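You operate a simulated robot arm through the tools that you are given. There is no shell and no other tool. Be economical: measure what you need, move in short steps, check, and stop when the job is done.

You are at the controls of a simulated robot arm. One attempt, no reset.

TASK
Pack the orange tote on the middle of the dining table. At the end: the white tablet from the middle of the dining table is in the orange tote; the purple tub (marked "YOGURT") stands on top of the red pad; the yellow lemon half is in the orange tote; the paprika shaker stands where the purple tub stood; whatever was shut is shut again. Leave all else as you found it, and nothing knocked over.
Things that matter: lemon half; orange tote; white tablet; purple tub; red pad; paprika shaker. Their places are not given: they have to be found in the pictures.

Only the result counts: the job must be done as asked and must still hold three seconds after the hand-in. Knocking over, shifting, dropping, spilling or breaking anything else fails it.

THE ROBOT
A 7-joint arm with a two-finger parallel gripper, fixed in place. Base frame: the origin is at the foot of the arm, x ahead of it, y to its left, z up; the work surface is at about z = 0. Units: mm, rad, N and s.
With the tool pointing down near the work surface it reaches from about 220 to 580 mm from the base axis. Its first joint turns from -1.152 to 1.152 rad. Payload 2.5 kg.
Tool frame: the origin (TCP) lies between the finger pads and is the grasp point; the fingertips stand 23 mm ahead of it; z points along the fingers, y is the line along which they close. The gripper opens to 94 mm. The fingers are 38 mm wide and 10 mm thick; the gripper's body (54 by 96 mm) begins 39 mm behind the TCP.
Orientation is told as [roll, pitch, yaw] about the base's x, y, z axes, in that order, counted from this pose: with the fingers straight down and closing along the base's y, the tool's x points along the base's -x, its y along +y and its z along -z.

THE INTERFACE
- The arm moves only by the tool servo_tool. Its argument "deltas" is a list of rows, each a list of 7 numbers: the shift along the tool's x, y, z in units of 100 mm (1.0 is 100 mm), then the turn, a rotation vector about the tool's x, y, z in units of 120 degrees (1.0 is 120 degrees), then the gripper command, from -1 (fully open) to 1 (shut), values between in proportion. In form: [[x, y, z, rx, ry, rz, jaw], ...]. A call has 1 to 10 rows; each row is the pose to reach, as a shift and turn from the pose commanded when the call began, along the tool's axes at that moment. A call with a number of a shift or a turn outside -1 to 1 is refused whole. Rows are played at 5 a second. More than 50 mm and 0.15 rad between two rows, or a gripper value outside its range, and nothing of the call is played. Where a pose cannot be reached the arm comes as near as it can. A force on the tool above 40 N (or 10 N above the force at the start of the call, whichever is more), or a blocked arm, ends the call early, and 0.2 s more pass. Each finger travels about 108 mm/s and halts on what it meets, pressing with about 29 N; the grip force reading is that of the motor and also rises with nothing between the fingers. The clock runs only during rows and for 0.2 s after the last one: add rows that repeat a pose to give the fingers time. The reply holds the time, the measured pose of the TCP, the force on the tool along the base axes, the opening and the grip force, in the units named above and with some noise, and new pictures: "views" is both (left out), scene, wrist or none.
- Cameras (640 x 400 px; columns grow to the right, rows downward): "scene" is fixed at [116.6, -401.6, 557.6]; the picture's right is [0.86, -0.50, 0.00], its down [-0.22, -0.38, -0.90] and it looks along [0.45, 0.78, -0.44] (base axes); focal length 214 px, centre (320, 200). "wrist" rides on the gripper at [-39, 0, -44] in the tool frame; the picture's right is [0.00, -1.00, 0.00], its down [0.97, 0.00, -0.24] and it looks along [0.24, 0.00, 0.97] (tool axes); focal length 218 px, centre (320, 200).
- point_at(camera, pixels): for up to 12 pixels [column, row] of the newest picture of that camera ("zoom" is the newest enlarged one), the place [x, y, z] in the base frame of the surface seen there, good to about 3 mm. The clock stands still meanwhile.
- inspect(camera, box): a new picture of the part [left, top, right, bottom] of that camera's present view, enlarged. The clock stands still meanwhile.
- job_done(): hands the job in; it is judged then, once.

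Go step by step. Measure first, check grasps and placings, and put right what went wrong. The budget is 80 turns and 120 pictures, counting those below and the enlarged ones. Unless the task says otherwise, let go and move clear before handing in, and close with one line.

The tools are called as name(argument=value, ...) on one line, values as JSON. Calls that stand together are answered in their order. servo_tool: Moves the arm, as the interface text tells. Its arguments: {"type":"object","properties":{"deltas":{"type":"array"},"views":{"type":"string","enum":["both","scene","wrist","none"]}},"required":["deltas"]} The other tools are called the same way: point_at (camera, pixels) gives the place of the surface under pixels of a picture; inspect (camera, box) takes an enlarged picture of a part of a camera's view; job_done () hands the job in.

At the start:

```text
t: 0.0
eef_pos: [336.0, 41.5, 537.7]
orientation: [-0.001, -0.001, -0.002]
contact_force: [0.5, 0.6, -0.2]
opening: 93.9
gripper_force: 0.0
```

scene: 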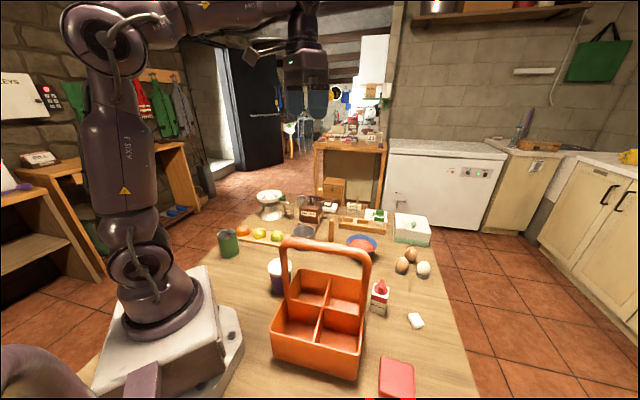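
wrist: 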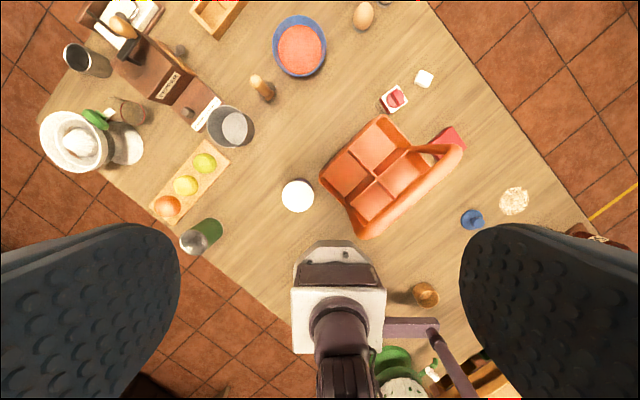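

The scene shows the orange tote around (320,310), purple tub at (280,272), red pad at (397,378), a possible paprika shaker at (380,295) and a white tablet at (416,320). I'll enlarge these areas to identify them and to look for the lemon half.

inspect(camera="scene", box=[200, 180, 360, 280])

inspect(camera="scene", box=[320, 200, 480, 300])

inspect(camera="scene", box=[240, 250, 480, 400])

inspect(camera="wrist", box=[20, 0, 340, 260])

inspect(camera="wrist", box=[260, 40, 580, 260])

```text
4.00 times, centred on (280, 230) of scene
```

zoom: 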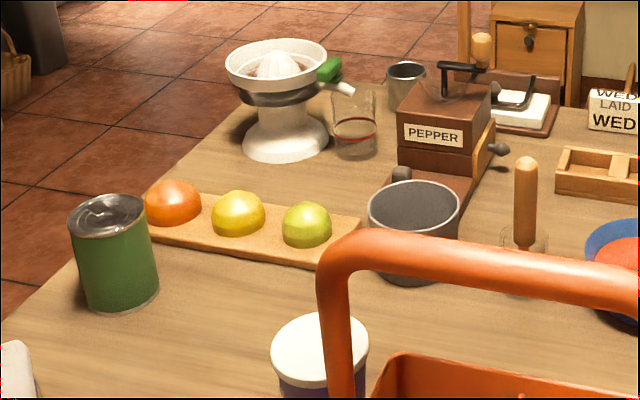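

```text
4.00 times, centred on (400, 250) of scene
```

zoom: 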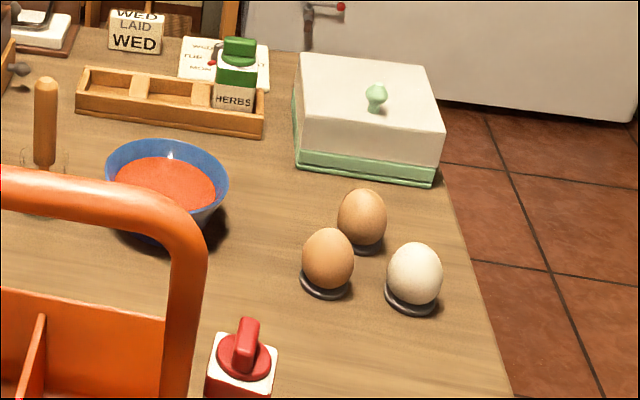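

```text
2.67 times, centred on (360, 325) of scene
```

zoom: 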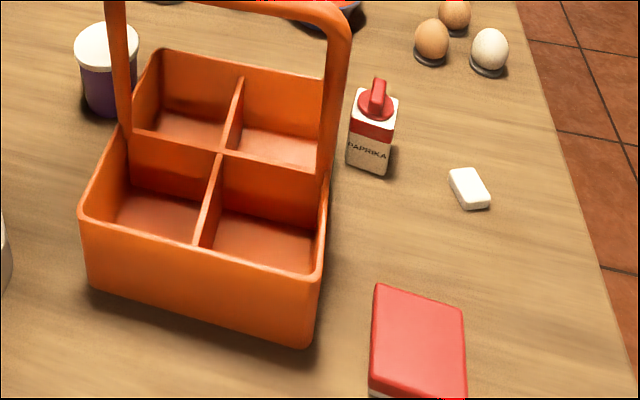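

```text
1.54 times, centred on (180, 130) of wrist
```

zoom: 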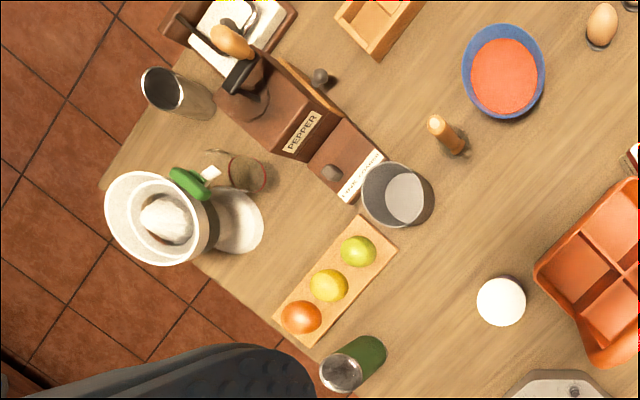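

```text
1.82 times, centred on (420, 150) of wrist
```

zoom: 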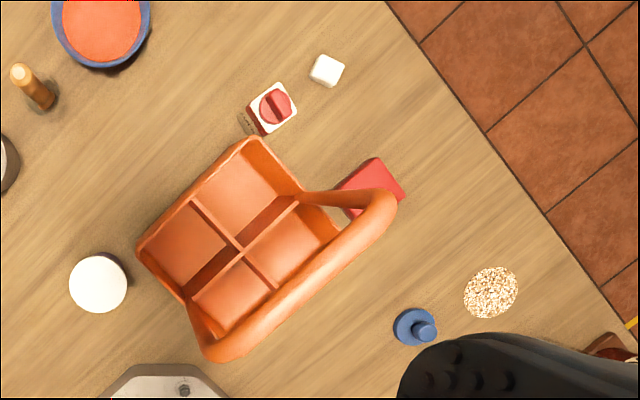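

The lemon half is the middle dome on the board (wrist ~(186,186)), and the tablet, paprika and pad are clear. Now I'll measure their positions.

point_at(camera="wrist", pixels=[[297, 196], [394, 99], [424, 79], [186, 186], [204, 162], [167, 206], [452, 137], [380, 120], [323, 176], [361, 235], [415, 175], [460, 150]])

point_at(camera="scene", pixels=[[381, 358], [414, 365], [413, 398], [379, 396], [296, 240], [355, 250], [325, 245], [270, 330], [358, 352], [368, 300], [301, 265], [318, 308]])

inspect(camera="scene", box=[340, 270, 450, 340])

```text
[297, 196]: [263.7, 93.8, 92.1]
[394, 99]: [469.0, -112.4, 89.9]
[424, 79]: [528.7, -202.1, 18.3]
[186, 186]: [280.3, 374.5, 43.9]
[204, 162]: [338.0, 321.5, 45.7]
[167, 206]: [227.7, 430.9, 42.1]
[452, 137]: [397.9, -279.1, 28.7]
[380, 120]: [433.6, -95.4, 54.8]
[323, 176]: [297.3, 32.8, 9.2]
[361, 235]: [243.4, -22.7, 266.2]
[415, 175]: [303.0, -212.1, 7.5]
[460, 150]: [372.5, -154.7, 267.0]
```

```text
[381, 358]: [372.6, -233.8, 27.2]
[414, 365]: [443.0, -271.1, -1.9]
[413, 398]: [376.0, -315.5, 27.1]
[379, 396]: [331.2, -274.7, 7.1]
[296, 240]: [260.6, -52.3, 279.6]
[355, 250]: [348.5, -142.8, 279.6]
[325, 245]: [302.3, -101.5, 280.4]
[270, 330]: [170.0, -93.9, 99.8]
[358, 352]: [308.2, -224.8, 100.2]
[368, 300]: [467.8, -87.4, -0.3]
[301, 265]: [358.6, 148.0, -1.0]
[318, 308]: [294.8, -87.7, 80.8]
```

```text
5.71 times, centred on (395, 305) of scene
```

zoom: 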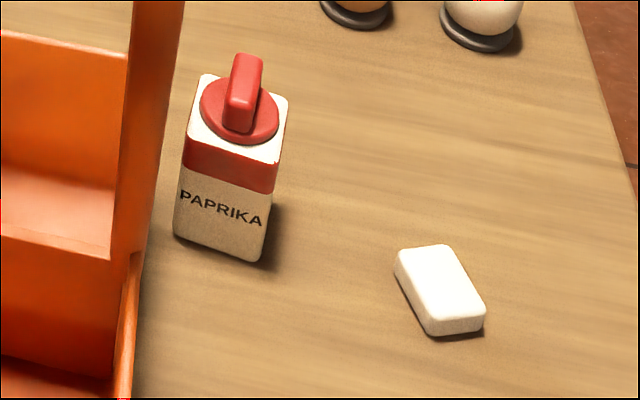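

The zoom gives clear corners for the shaker and tablet. I'll measure these to get sizes and yaw.

point_at(camera="zoom", pixels=[[204, 79], [284, 98], [273, 160], [191, 139], [178, 236], [262, 258], [402, 259], [444, 249], [480, 301], [431, 318], [233, 125], [250, 60]])

point_at(camera="wrist", pixels=[[437, 135], [455, 128], [465, 144], [378, 117], [322, 173], [363, 236], [386, 168], [365, 145], [397, 155], [345, 175], [380, 205], [370, 185]])

inspect(camera="scene", box=[225, 215, 305, 265])

```text
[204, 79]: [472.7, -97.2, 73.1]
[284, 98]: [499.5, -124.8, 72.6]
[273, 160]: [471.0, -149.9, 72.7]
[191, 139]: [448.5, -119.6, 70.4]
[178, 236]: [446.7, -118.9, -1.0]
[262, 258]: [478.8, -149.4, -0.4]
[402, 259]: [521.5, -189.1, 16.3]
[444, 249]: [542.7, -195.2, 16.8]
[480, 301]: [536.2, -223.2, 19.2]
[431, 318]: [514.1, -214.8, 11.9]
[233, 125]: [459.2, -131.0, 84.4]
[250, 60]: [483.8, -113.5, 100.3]
```

```text
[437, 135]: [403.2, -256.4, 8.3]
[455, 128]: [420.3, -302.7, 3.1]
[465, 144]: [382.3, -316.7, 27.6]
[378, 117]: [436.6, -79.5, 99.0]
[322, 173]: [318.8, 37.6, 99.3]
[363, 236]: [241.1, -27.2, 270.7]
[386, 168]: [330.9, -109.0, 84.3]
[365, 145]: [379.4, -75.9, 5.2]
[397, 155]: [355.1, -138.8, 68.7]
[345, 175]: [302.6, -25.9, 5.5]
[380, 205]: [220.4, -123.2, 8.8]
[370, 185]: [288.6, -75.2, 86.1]
```

```text
8.00 times, centred on (265, 240) of scene
```

zoom: 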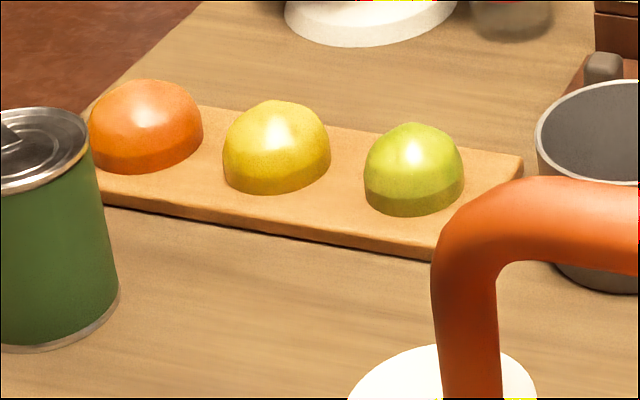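

Measurements so far: the tote centre is about (308,-90), with its axes at 45°. Its rim is at z 100 and its handle bar at z 280. The tub is at (264,94) with its top at z 92, the shaker at (473,-123) and the pad at about (398,-277). I'll move above the tub, turned to yaw -45°.

servo_tool(deltas=[[0.12, 0.0875, 0.167, 0, 0, 0.0625, -1], [0.24, 0.175, 0.333, 0, 0, 0.125, -1], [0.36, 0.2625, 0.5, 0, 0, 0.1875, -1], [0.48, 0.35, 0.667, 0, 0, 0.25, -1], [0.6, 0.4375, 0.833, 0, 0, 0.3125, -1], [0.72, 0.525, 1.0, 0, 0, 0.375, -1]], views="none")

servo_tool(deltas=[[0, 0, 0.33, 0, 0, 0, -1], [0, 0, 0.67, 0, 0, 0, -1], [0, 0, 1.0, 0, 0, 0, -1], [0, 0, 1.0, 0, 0, 0, -1]], views="both")

```text
t: 1.4
eef_pos: [265.5, 91.1, 436.0]
orientation: [0.0, 0.0, -0.789]
contact_force: [0.9, -0.9, -0.6]
opening: 94.0
gripper_force: 0.0
```

```text
t: 2.4
eef_pos: [265.7, 93.5, 338.1]
orientation: [-0.001, 0.0, -0.786]
contact_force: [-0.1, 0.1, -0.4]
opening: 93.9
gripper_force: 0.1
```

scene: 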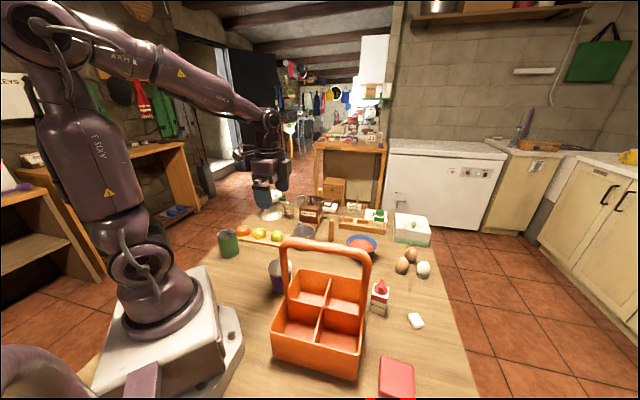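
wrist: 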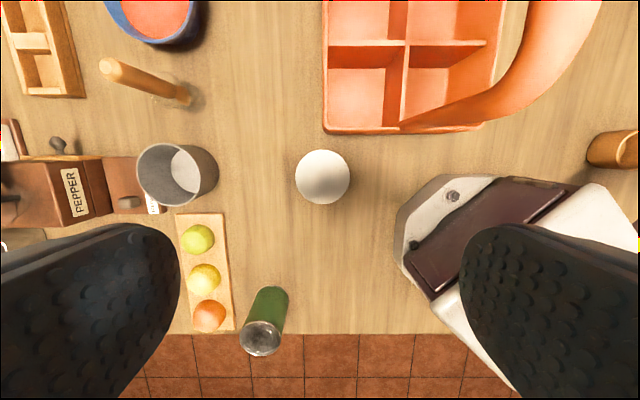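

The view is aligned with the tote axes and the tub lid is centred near (322,177). I'll measure the lid edges, the base plate, the pepper-mill cup, the board and the citrus halves.

point_at(camera="wrist", pixels=[[298, 177], [347, 177], [322, 153], [322, 201], [400, 240], [405, 215], [204, 278], [188, 278], [222, 278], [229, 265], [180, 230], [498, 118]])

inspect(camera="scene", box=[255, 245, 305, 300])

inspect(camera="wrist", box=[160, 200, 300, 360])

```text
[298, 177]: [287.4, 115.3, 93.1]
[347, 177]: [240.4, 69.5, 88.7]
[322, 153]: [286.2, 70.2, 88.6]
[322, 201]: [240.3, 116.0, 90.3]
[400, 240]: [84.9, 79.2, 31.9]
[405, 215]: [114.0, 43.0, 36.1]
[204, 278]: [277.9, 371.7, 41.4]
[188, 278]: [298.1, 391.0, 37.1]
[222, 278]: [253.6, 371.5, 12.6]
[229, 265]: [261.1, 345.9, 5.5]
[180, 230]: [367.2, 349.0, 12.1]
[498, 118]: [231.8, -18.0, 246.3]
```

```text
7.27 times, centred on (280, 272) of scene
```

zoom: 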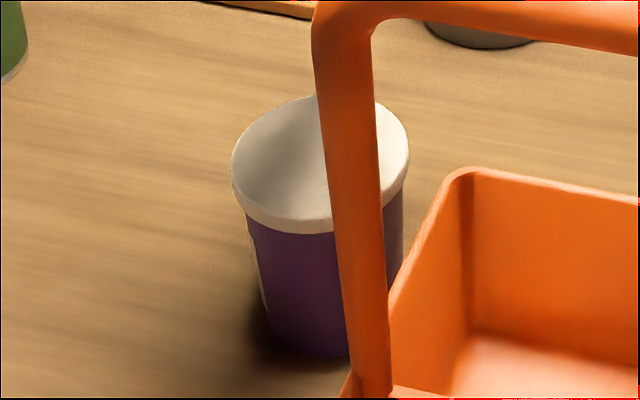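

```text
2.50 times, centred on (230, 280) of wrist
```

zoom: 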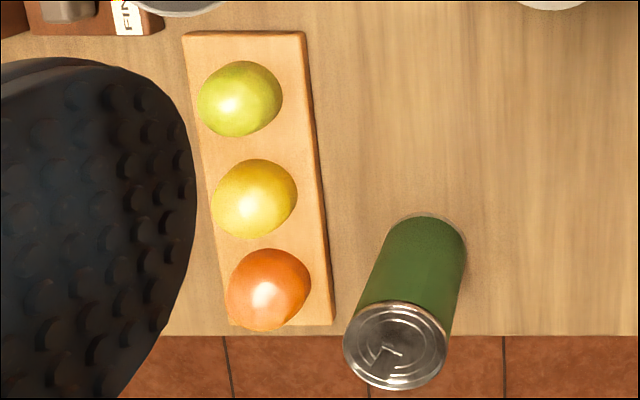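

The tub's axis is at about (264,93), its lid is about 66 mm across and its top is at z 91. I'll descend with the jaws open to z 62 and check before gripping.

servo_tool(deltas=[[0.014, -0.014, 0.33, 0, 0, 0, -1], [0.014, -0.014, 0.67, 0, 0, 0, -1], [0.014, -0.014, 1.0, 0, 0, 0, -1]], views="none")

servo_tool(deltas=[[0, 0, 0.3, 0, 0, 0, -1], [0, 0, 0.6, 0, 0, 0, -1], [0, 0, 0.9, 0, 0, 0, -1], [0, 0, 0.9, 0, 0, 0, -1]], views="both")

```text
t: 3.2
eef_pos: [262.2, 93.0, 236.5]
orientation: [0.0, -0.002, -0.784]
contact_force: [0.3, -0.2, -0.4]
opening: 93.7
gripper_force: 0.1
```

```text
t: 4.2
eef_pos: [260.9, 93.1, 146.8]
orientation: [0.001, 0.0, -0.785]
contact_force: [-0.7, -0.7, -0.1]
opening: 93.8
gripper_force: 0.0
```

scene: 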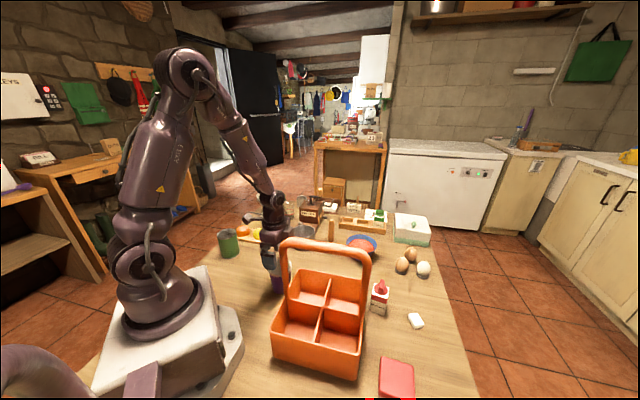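
wrist: 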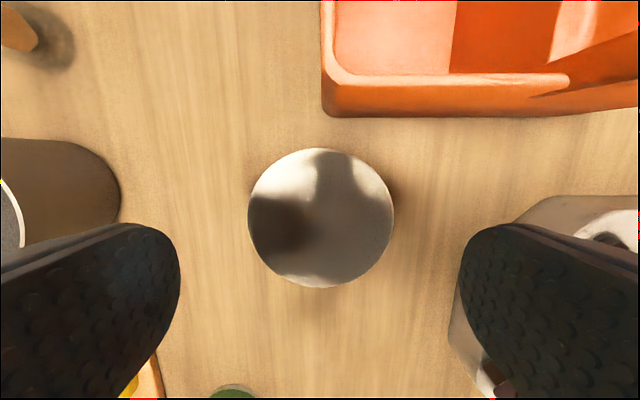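

The lid spans columns 248–394 in the wrist view and looks centred. I'll re-measure its edges from this close before going down.

point_at(camera="wrist", pixels=[[253, 218], [389, 218], [321, 153], [321, 283], [321, 218], [282, 165], [360, 272]])

servo_tool(deltas=[[0, 0, 0, 0, 0, 0, -1]], views="none")

```text
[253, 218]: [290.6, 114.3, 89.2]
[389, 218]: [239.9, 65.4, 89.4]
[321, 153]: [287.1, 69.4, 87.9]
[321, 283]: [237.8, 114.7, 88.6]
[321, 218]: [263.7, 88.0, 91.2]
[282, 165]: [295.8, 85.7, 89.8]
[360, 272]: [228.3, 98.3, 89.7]
```

```text
t: 4.6
eef_pos: [260.6, 92.4, 148.1]
orientation: [0.001, 0.0, -0.785]
contact_force: [0.4, -0.6, 0.6]
opening: 94.2
gripper_force: 0.1
```

The lid centre is (264,91.5) and the TCP is at (261,92.7). I'll correct by 3 mm, descend to z 62 and close on the tub.

servo_tool(deltas=[[-0.028, 0.014, 0.2, 0, 0, 0, -1], [-0.028, 0.014, 0.43, 0, 0, 0, -1], [-0.028, 0.014, 0.65, 0, 0, 0, -1], [-0.028, 0.014, 0.86, 0, 0, 0, -1], [-0.028, 0.014, 0.86, 0, 0, 0, -1]], views="scene")

```text
t: 5.8
eef_pos: [265.7, 92.9, 61.6]
orientation: [0.0, 0.001, -0.783]
contact_force: [0.0, -0.3, -0.2]
opening: 93.8
gripper_force: 0.0
```

scene: 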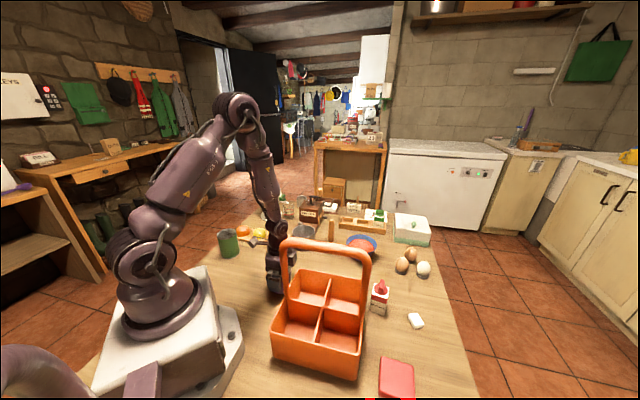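

There was no contact and the fingers straddle the tub. I'll close and lift slightly to check the grip.

servo_tool(deltas=[[0, 0, 0, 0, 0, 0, 1], [0, 0, 0, 0, 0, 0, 1], [0, 0, 0, 0, 0, 0, 1], [0, 0, -0.1, 0, 0, 0, 1], [0, 0, -0.2, 0, 0, 0, 1]], views="both")

```text
t: 7.0
eef_pos: [265.9, 92.8, 80.6]
orientation: [0.0, 0.0, -0.784]
contact_force: [1.1, -0.3, -0.9]
opening: 71.6
gripper_force: 29.0
```

scene: 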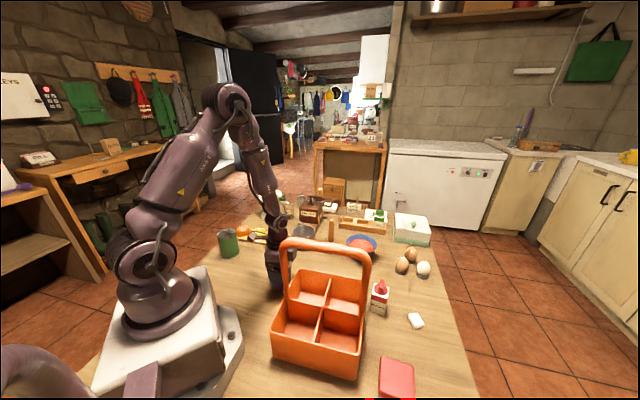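
wrist: 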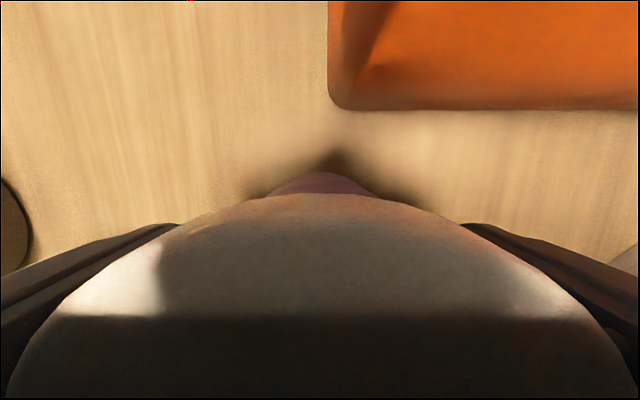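

The tub is held (opening 71.6, grip 29 N). I'll lift it clear of the rim and carry it along the far side of the tote, over the shaker, towards the pad.

servo_tool(deltas=[[0, 0, -0.3, 0, 0, 0, 1], [0, 0, -0.65, 0, 0, 0, 1], [0, 0, -1.0, 0, 0, 0, 1]], views="none")

servo_tool(deltas=[[-0.05, 0.05, -0.15, 0, 0, 0, 1], [-0.35, 0.05, -0.2, 0, 0, 0, 1], [-0.7, 0.05, -0.2, 0, 0, 0, 1], [-1.0, 0.05, -0.2, 0, 0, 0, 1]], views="none")

servo_tool(deltas=[[-0.33, 0, 0, 0, 0, 0, 1], [-0.67, 0, 0, 0, 0, 0, 1], [-1.0, 0, 0, 0, 0, 0, 1]], views="both")

```text
t: 7.8
eef_pos: [265.9, 92.7, 182.1]
orientation: [0.0, -0.001, -0.785]
contact_force: [-0.6, -0.6, -1.0]
opening: 71.6
gripper_force: 29.1
```

```text
t: 8.8
eef_pos: [342.2, 24.4, 200.6]
orientation: [0.0, 0.001, -0.783]
contact_force: [-0.3, -0.6, -0.1]
opening: 71.8
gripper_force: 28.6
```

```text
t: 9.6
eef_pos: [410.6, -47.6, 201.9]
orientation: [0.0, 0.0, -0.785]
contact_force: [0.8, 0.4, -0.4]
opening: 71.8
gripper_force: 28.8
```

scene: 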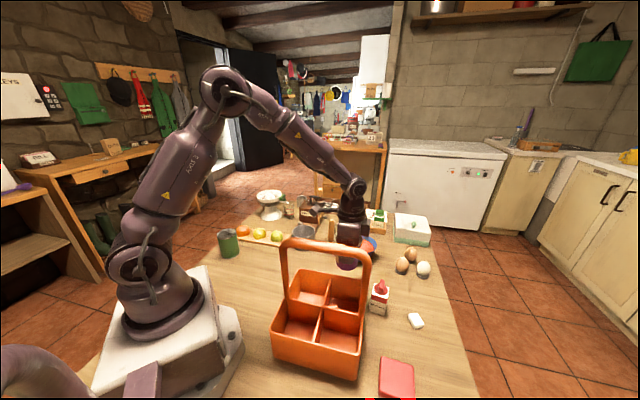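
wrist: 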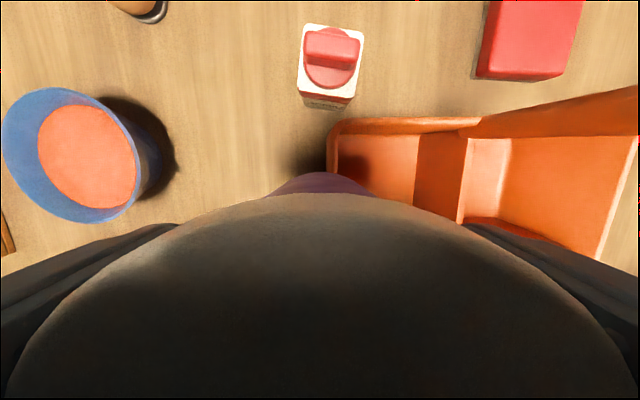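

The carry is clear and the pad is visible at the top right. I'll carry on past the shaker, then towards the pad.

servo_tool(deltas=[[-0.33, 0, 0, 0, 0, 0, 1], [-0.67, 0, 0, 0, 0, 0, 1], [-1.0, 0, 0, 0, 0, 0, 1]], views="none")

servo_tool(deltas=[[-0.3, -0.1, 0, 0, 0, 0, 1], [-0.3, -0.45, 0, 0, 0, 0, 1], [-0.3, -0.8, 0, 0, 0, 0, 1], [-0.3, -1.0, 0, 0, 0, 0, 1], [-0.3, -1.0, 0, 0, 0, 0, 1]], views="both")

```text
t: 10.4
eef_pos: [481.2, -116.9, 201.3]
orientation: [0.0, 0.001, -0.786]
contact_force: [0.5, -0.5, 0.6]
opening: 71.6
gripper_force: 29.2
```

```text
t: 11.6
eef_pos: [431.6, -208.5, 199.6]
orientation: [0.0, -0.001, -0.784]
contact_force: [-0.2, 0.9, 0.4]
opening: 71.6
gripper_force: 29.1
```

scene: 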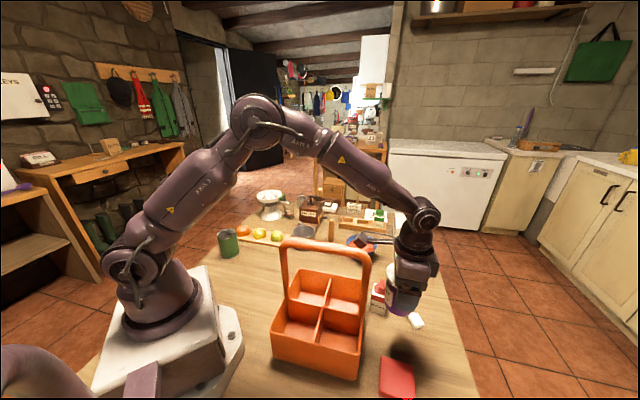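
wrist: 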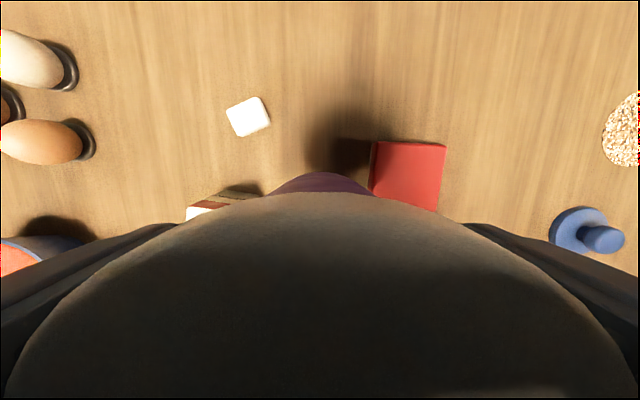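

I'm beside the pad now. I'll measure its corners from both views.

point_at(camera="wrist", pixels=[[376, 146], [442, 149], [436, 205], [371, 188], [410, 170], [245, 117], [270, 122], [240, 98], [228, 115], [244, 136]])

inspect(camera="scene", box=[350, 330, 450, 400])

```text
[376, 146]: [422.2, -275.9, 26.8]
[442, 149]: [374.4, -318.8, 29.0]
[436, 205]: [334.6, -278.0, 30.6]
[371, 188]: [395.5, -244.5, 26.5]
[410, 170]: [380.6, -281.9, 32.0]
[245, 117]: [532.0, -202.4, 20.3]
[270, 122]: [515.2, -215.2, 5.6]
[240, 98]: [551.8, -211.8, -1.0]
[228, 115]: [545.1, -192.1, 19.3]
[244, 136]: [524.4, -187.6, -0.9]
```

```text
5.71 times, centred on (400, 365) of scene
```

zoom: 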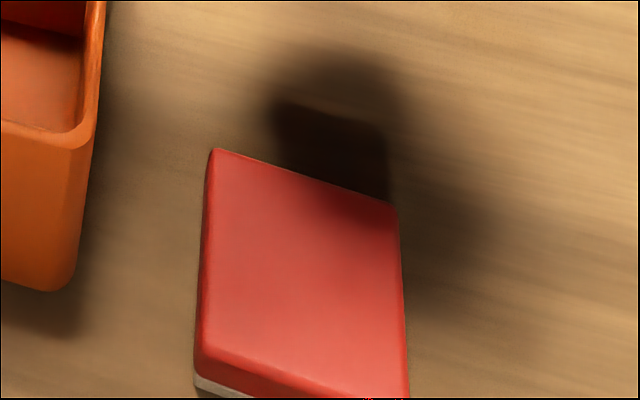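

I'll measure the pad's top-face corners in this enlargement.

point_at(camera="zoom", pixels=[[218, 154], [392, 206], [404, 394], [206, 352], [300, 280], [212, 250], [300, 182], [400, 300]])

```text
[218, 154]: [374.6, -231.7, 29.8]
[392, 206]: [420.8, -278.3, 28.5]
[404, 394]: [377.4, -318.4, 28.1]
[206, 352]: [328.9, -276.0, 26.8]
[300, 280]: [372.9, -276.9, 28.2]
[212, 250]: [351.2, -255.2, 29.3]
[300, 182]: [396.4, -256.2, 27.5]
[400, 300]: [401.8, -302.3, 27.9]
```

The pad centre is (375.5,-276) with its top at z 28. I'll move over it and part-way down.

servo_tool(deltas=[[-0.02, -0.3, 0, 0, 0, 0, 1], [-0.05, -0.6, 0.1, 0, 0, 0, 1], [-0.084, -0.856, 0.35, 0, 0, 0, 1], [-0.084, -0.856, 0.7, 0, 0, 0, 1], [-0.084, -0.856, 0.8, 0, 0, 0, 1], [-0.084, -0.856, 0.8, 0, 0, 0, 1]], views="both")

```text
t: 13.0
eef_pos: [378.1, -272.9, 120.2]
orientation: [-0.001, 0.001, -0.782]
contact_force: [-0.4, 0.6, -0.5]
opening: 71.6
gripper_force: 28.9
```

scene: 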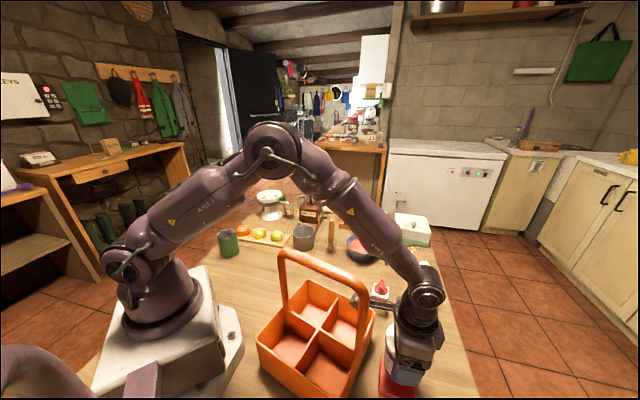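
wrist: 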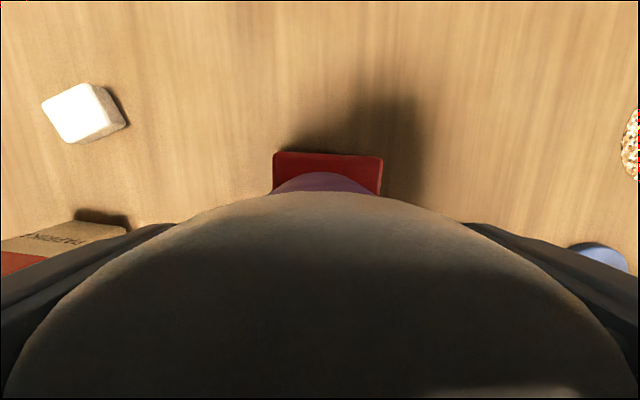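

In the scene picture the tote appears to have turned: its corners are now near (256,345), (303,398) and (375,315). Something sticking out near (360,300) may have caught the handle. I'll stop and look closely.

inspect(camera="scene", box=[230, 230, 470, 400])

point_at(camera="scene", pixels=[[260, 345], [303, 394], [373, 316], [301, 281], [281, 252], [366, 292], [320, 268], [355, 298], [378, 302], [345, 275]])

```text
2.35 times, centred on (350, 315) of scene
```

zoom: 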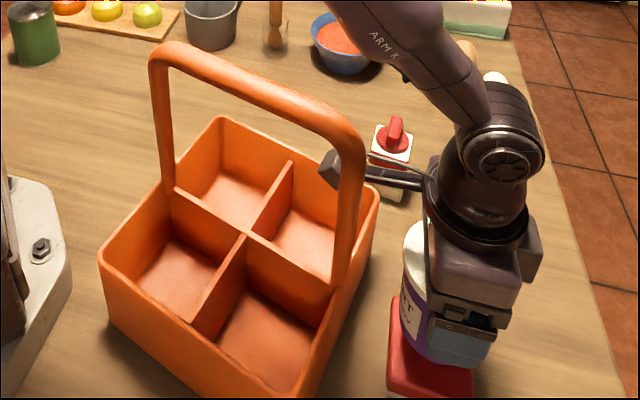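

```text
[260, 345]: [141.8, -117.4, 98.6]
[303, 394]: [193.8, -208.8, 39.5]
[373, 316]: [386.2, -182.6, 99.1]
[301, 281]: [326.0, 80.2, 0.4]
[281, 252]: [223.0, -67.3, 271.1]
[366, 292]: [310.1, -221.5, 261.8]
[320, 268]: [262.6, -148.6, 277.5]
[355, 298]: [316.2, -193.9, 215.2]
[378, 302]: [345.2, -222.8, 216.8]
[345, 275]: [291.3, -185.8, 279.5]
```

A bracket sticks out about 100 mm from the wrist on the tool's +x side, at z about 216. It caught the handle post and pushed the tote by roughly 65 mm and 15°. First I'll swing the bracket off the post by turning the round tub in place to yaw -90°. After that I'll place the tub, then put the tote back.

servo_tool(deltas=[[0, 0, 0, 0, 0, 0.06, 1], [0, 0, 0, 0, 0, 0.12, 1], [0, 0, 0, 0, 0, 0.18, 1], [0, 0, 0, 0, 0, 0.24, 1], [0, 0, 0, 0, 0, 0.3, 1], [0, 0, 0, 0, 0, 0.36, 1], [0, 0, 0, 0, 0, 0.36, 1]], views="both")

```text
t: 14.6
eef_pos: [378.3, -274.0, 121.3]
orientation: [0.0, 0.0, -1.541]
contact_force: [-0.7, -0.2, -0.2]
opening: 71.7
gripper_force: 29.1
```

scene: 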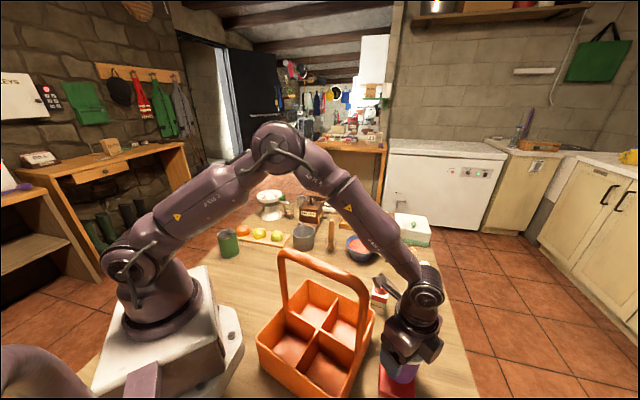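
wrist: 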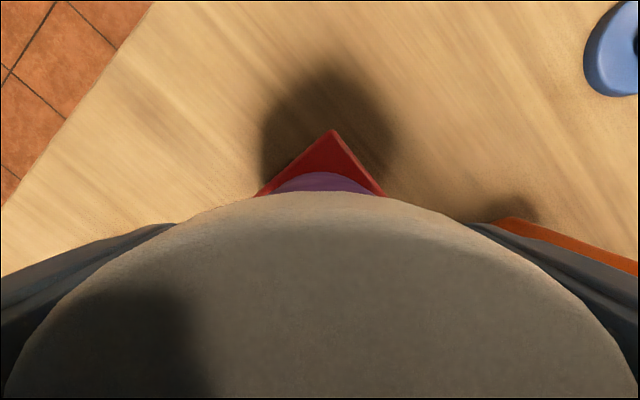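

The bracket is now clear of the post and the tub is centred on the pad. I'll lower it to just touching.

servo_tool(deltas=[[-0.01, -0.013, 0.1, 0, 0, 0, 1], [-0.01, -0.013, 0.2, 0, 0, 0, 1], [-0.01, -0.013, 0.27, 0, 0, 0, 1], [-0.01, -0.013, 0.3, 0, 0, 0, 1], [-0.01, -0.013, 0.3, 0, 0, 0, 1]], views="scene")

```text
t: 15.8
eef_pos: [376.7, -274.8, 91.2]
orientation: [0.0, -0.001, -1.539]
contact_force: [-0.3, -0.3, -0.7]
opening: 71.5
gripper_force: 29.5
```

scene: 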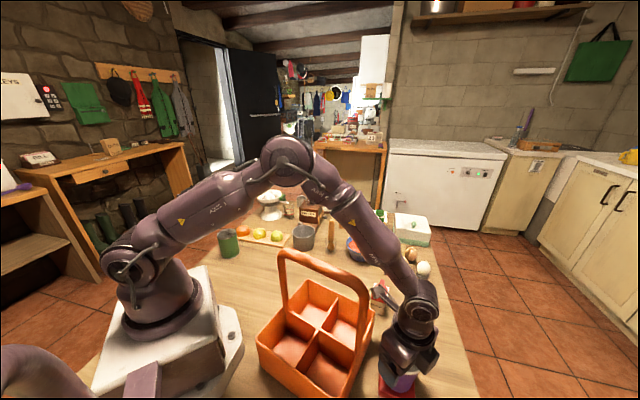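

There is no contact yet at z 91.2. I'll ease down in 1 mm steps.

servo_tool(deltas=[[0, 0, 0.01, 0, 0, 0, 1], [0, 0, 0.02, 0, 0, 0, 1], [0, 0, 0.02, 0, 0, 0, 1]], views="none")

```text
t: 16.6
eef_pos: [376.6, -276.0, 89.6]
orientation: [0.001, -0.001, -1.537]
contact_force: [-1.0, 2.1, 13.1]
opening: 71.8
gripper_force: 29.1
```

The tub touches the pad (13 N). I'll open the jaws and rise straight up.

servo_tool(deltas=[[0, 0, -0.005, 0, 0, 0, 0.3], [0, 0, -0.005, 0, 0, 0, -0.9], [0, 0, -0.005, 0, 0, 0, -0.9], [0, 0, -0.3, 0, 0, 0, -0.9], [0, 0, -0.65, 0, 0, 0, -0.9], [0, 0, -1.0, 0, 0, 0, -0.9]], views="both")

servo_tool(deltas=[[0, 0, -0.33, 0, 0, 0, -0.9], [0, 0, -0.67, 0, 0, 0, -0.9], [0, 0, -1.0, 0, 0, 0, -0.9], [0, 0, -1.0, 0, 0, 0, -0.9]], views="both")

```text
t: 18.0
eef_pos: [376.1, -276.7, 188.7]
orientation: [0.001, 0.0, -1.538]
contact_force: [0.1, 0.0, 0.7]
opening: 89.2
gripper_force: 0.0
```

scene: 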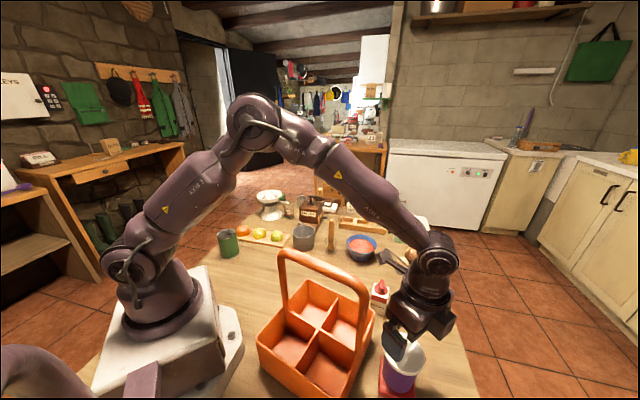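
wrist: 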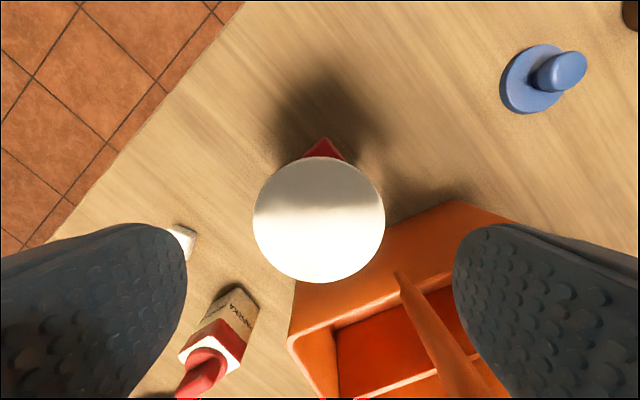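

```text
t: 19.0
eef_pos: [375.0, -276.4, 289.6]
orientation: [-0.001, 0.0, -1.54]
contact_force: [0.5, 0.1, -0.9]
opening: 89.0
gripper_force: 0.1
```

scene: 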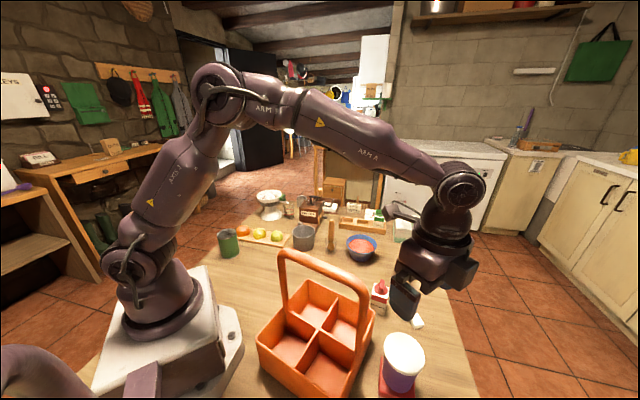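
wrist: 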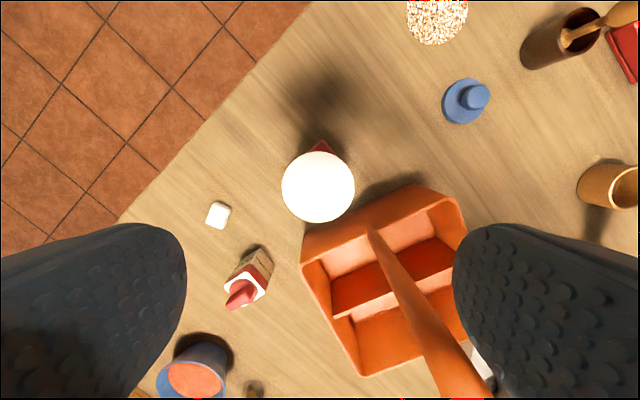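

The tub stands on the pad. Next I'll put the tote back by its handle, so I'm measuring where the handle bar and rim are now.

inspect(camera="scene", box=[240, 230, 400, 400])

point_at(camera="scene", pixels=[[290, 252], [305, 259], [320, 267], [335, 275], [350, 283], [259, 343], [373, 316], [307, 282], [320, 262], [320, 272]])

point_at(camera="wrist", pixels=[[414, 187], [303, 264], [362, 374], [462, 215], [375, 240], [400, 290], [425, 340], [447, 380]])

```text
2.35 times, centred on (320, 315) of scene
```

zoom: 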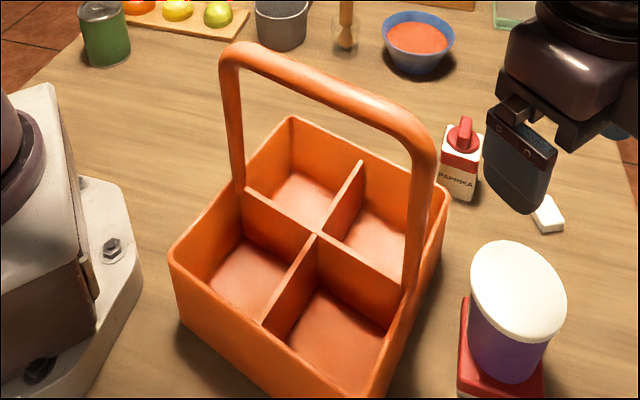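

```text
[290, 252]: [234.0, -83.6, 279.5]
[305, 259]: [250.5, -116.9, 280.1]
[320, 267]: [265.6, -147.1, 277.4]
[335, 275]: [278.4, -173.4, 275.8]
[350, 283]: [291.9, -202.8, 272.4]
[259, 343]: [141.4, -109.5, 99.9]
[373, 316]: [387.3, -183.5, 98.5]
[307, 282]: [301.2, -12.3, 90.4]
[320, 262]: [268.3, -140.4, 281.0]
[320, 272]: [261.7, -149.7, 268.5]
```

```text
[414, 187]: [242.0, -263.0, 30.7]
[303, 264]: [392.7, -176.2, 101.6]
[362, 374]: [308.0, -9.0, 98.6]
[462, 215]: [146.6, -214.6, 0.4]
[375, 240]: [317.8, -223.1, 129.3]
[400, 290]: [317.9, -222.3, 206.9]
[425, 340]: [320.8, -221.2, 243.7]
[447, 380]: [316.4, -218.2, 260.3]
```

The tote is now centred at about (267,-144) and turned about -16.5° from its original pose of (308,-90) at -45°. I'll go above the handle bar with yaw -62°.

servo_tool(deltas=[[0, 0, -0.3, 0, 0, -0.04, -0.9], [0, 0, -0.6, 0, 0, -0.08, -0.9], [0.33, -0.25, -0.6, 0, 0, -0.15, -0.9], [0.65, -0.5, -0.6, 0, 0, -0.218, -0.9], [0.65, -0.5, -0.6, 0, 0, -0.218, -0.9]], views="none")

```text
t: 20.2
eef_pos: [324.2, -212.0, 349.2]
orientation: [0.001, 0.001, -1.08]
contact_force: [0.0, -0.4, 0.3]
opening: 89.0
gripper_force: 0.1
```

I'll move over the bar centre and take a picture to check alignment.

servo_tool(deltas=[[0.43, -0.09, 0, 0, 0, 0, -0.9], [0.868, -0.183, 0, 0, 0, 0, -0.9], [0.868, -0.183, 0, 0, 0, 0, -0.9]], views="both")

```text
t: 21.0
eef_pos: [267.3, -146.1, 351.6]
orientation: [0.001, 0.002, -1.084]
contact_force: [-0.7, -0.1, -0.3]
opening: 89.3
gripper_force: 0.1
```

scene: 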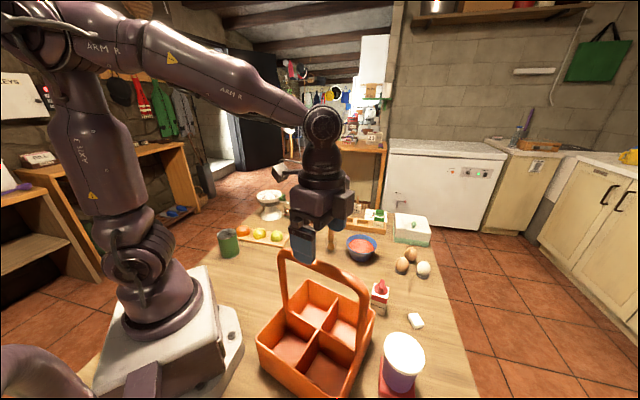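
wrist: 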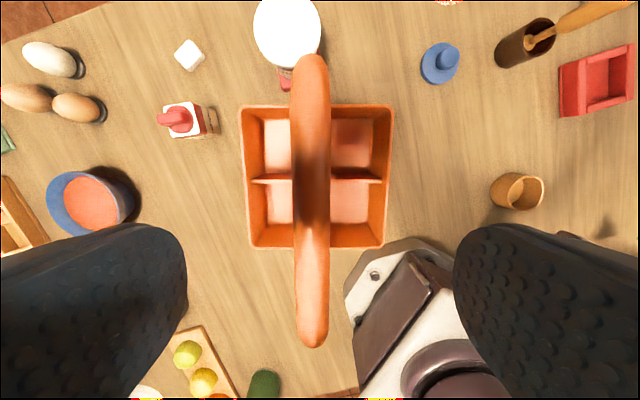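

The bar is vertical in the picture at column ~312, about 4 mm to one side. I'll take an accurate measure of the bar and the tote rim.

point_at(camera="wrist", pixels=[[310, 90], [311, 150], [312, 220], [312, 320], [243, 107], [394, 105], [383, 246], [249, 246], [312, 335], [310, 65], [298, 200], [327, 200]])

```text
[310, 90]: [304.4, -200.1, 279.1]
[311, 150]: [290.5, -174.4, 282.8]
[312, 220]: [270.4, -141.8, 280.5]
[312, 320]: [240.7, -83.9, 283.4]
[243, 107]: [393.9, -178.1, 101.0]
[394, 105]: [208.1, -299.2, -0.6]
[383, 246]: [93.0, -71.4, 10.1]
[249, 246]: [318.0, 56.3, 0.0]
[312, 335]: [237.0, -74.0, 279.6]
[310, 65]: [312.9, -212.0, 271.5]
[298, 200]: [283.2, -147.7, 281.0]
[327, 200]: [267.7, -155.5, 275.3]
```

The bar centre is about (270.5,-143.5), top z 281. I'll descend around it and close gently.

servo_tool(deltas=[[0.008, 0.04, 0.2, 0, 0, 0, -0.9], [0.008, 0.04, 0.45, 0, 0, 0, -0.9], [0.008, 0.04, 0.7, 0, 0, 0, -0.9], [0.008, 0.04, 0.816, 0, 0, 0, -0.9], [0.008, 0.04, 0.816, 0, 0, 0, -0.2], [0.008, 0.04, 0.816, 0, 0, 0, 0.3], [0.008, 0.04, 0.816, 0, 0, 0, 1], [0.008, 0.04, 0.816, 0, 0, 0, 1], [0.008, 0.04, 0.816, 0, 0, 0, 1]], views="both")

```text
t: 23.0
eef_pos: [270.2, -141.7, 269.4]
orientation: [0.001, 0.001, -1.083]
contact_force: [0.4, -1.1, -0.3]
opening: 23.3
gripper_force: 28.9
```

scene: 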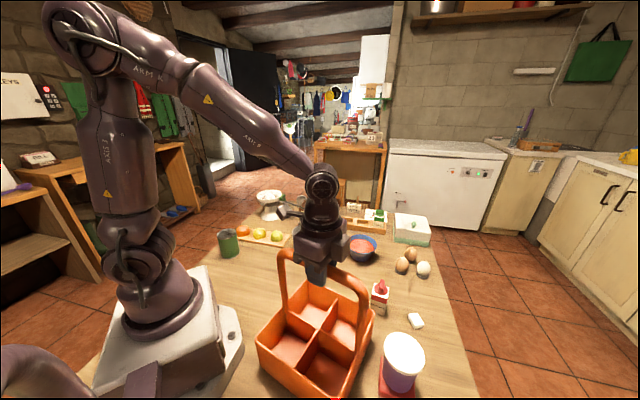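
wrist: 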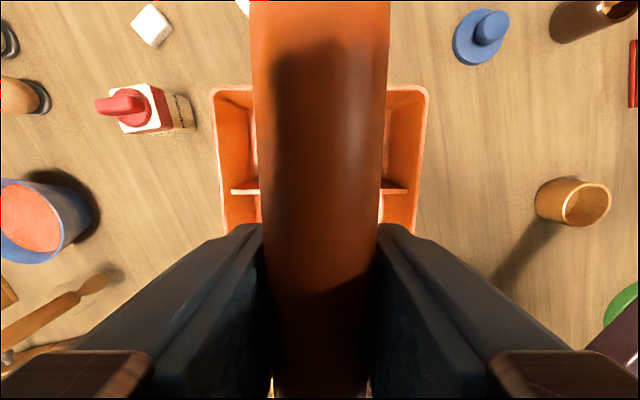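

The bar is gripped (23 mm). I'll lift the tote 8 mm and carry and turn it back to its original pose, keeping hold.

servo_tool(deltas=[[0, 0, -0.04, 0, 0, 0, 1], [0, 0, -0.08, 0, 0, 0, 1], [0.07, 0.145, -0.08, 0, 0, -0.033, 1], [0.14, 0.29, -0.08, 0, 0, -0.067, 1], [0.21, 0.43, -0.08, 0, 0, -0.1, 1], [0.287, 0.58, -0.08, 0, 0, -0.1333, 1], [0.287, 0.58, -0.08, 0, 0, -0.1333, 1]], views="both")

```text
t: 24.6
eef_pos: [310.5, -89.5, 278.0]
orientation: [0.0, 0.001, -0.801]
contact_force: [-0.8, 0.4, -3.6]
opening: 23.5
gripper_force: 28.8
```

scene: 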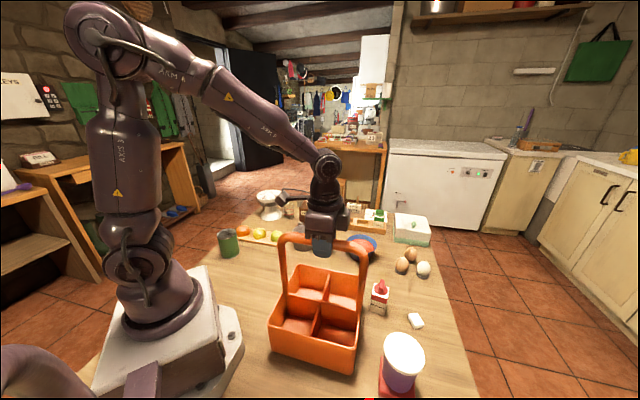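
wrist: 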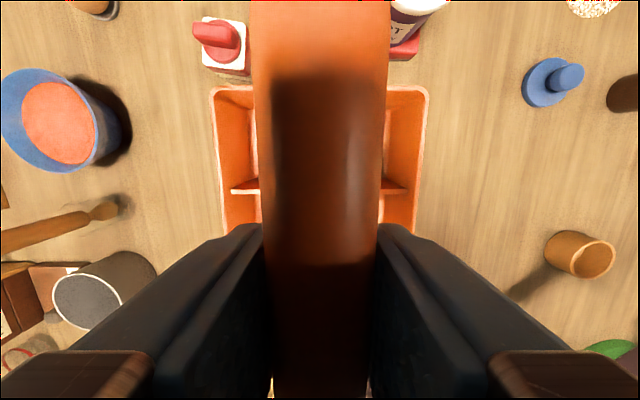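

The tote hangs level near its old place. I'll compare it with the original picture using the same enlargement box.

inspect(camera="scene", box=[240, 250, 480, 400])

point_at(camera="scene", pixels=[[270, 328], [357, 347], [305, 265], [367, 301]])

```text
2.67 times, centred on (360, 325) of scene
```

zoom: 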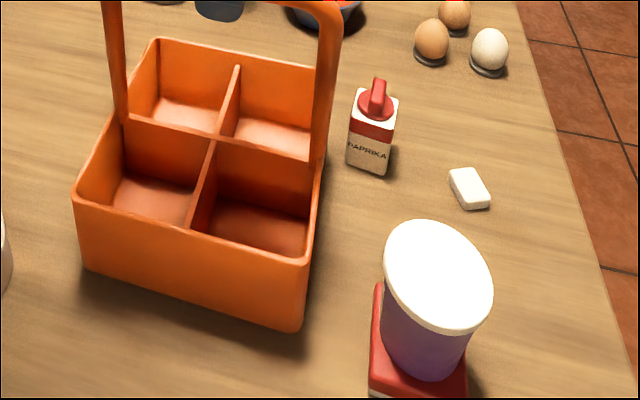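

```text
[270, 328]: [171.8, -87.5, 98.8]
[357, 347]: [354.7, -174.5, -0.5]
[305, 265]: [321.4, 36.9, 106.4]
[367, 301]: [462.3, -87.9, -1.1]
```

After allowing for the 8 mm lift, it still needs about (+2,-6) mm. I'll apply that and lower to the table, then compare again while still holding.

servo_tool(deltas=[[-0.057, -0.028, 0, 0, 0, 0, 1], [-0.057, -0.028, 0.04, 0, 0, 0, 1], [-0.057, -0.028, 0.07, 0, 0, 0, 1], [-0.057, -0.028, 0.07, 0, 0, 0, 1]], views="none")

inspect(camera="scene", box=[240, 250, 480, 400])

```text
t: 25.6
eef_pos: [311.7, -94.7, 267.7]
orientation: [0.001, 0.001, -0.803]
contact_force: [-0.6, 0.6, -0.2]
opening: 23.3
gripper_force: 28.9
```

```text
2.67 times, centred on (360, 325) of scene
```

zoom: 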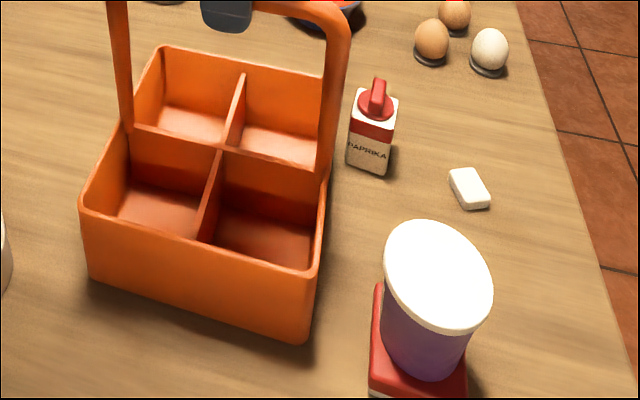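

It's now within a few mm. I'll check the rim corners numerically against the original readings of (170,-94) and (308,-225).

point_at(camera="zoom", pixels=[[80, 209], [80, 212], [315, 268], [315, 272], [98, 225], [200, 245], [290, 268], [221, 151], [160, 48], [237, 73], [90, 280], [304, 338]])

```text
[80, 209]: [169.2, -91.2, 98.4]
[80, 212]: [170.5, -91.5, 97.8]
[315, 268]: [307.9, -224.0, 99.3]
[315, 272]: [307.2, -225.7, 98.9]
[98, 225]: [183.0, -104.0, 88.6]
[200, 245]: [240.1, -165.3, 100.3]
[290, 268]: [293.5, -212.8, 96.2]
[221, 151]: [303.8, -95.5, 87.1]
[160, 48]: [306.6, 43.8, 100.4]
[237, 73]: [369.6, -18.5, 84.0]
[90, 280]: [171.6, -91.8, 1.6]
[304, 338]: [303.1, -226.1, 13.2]
```

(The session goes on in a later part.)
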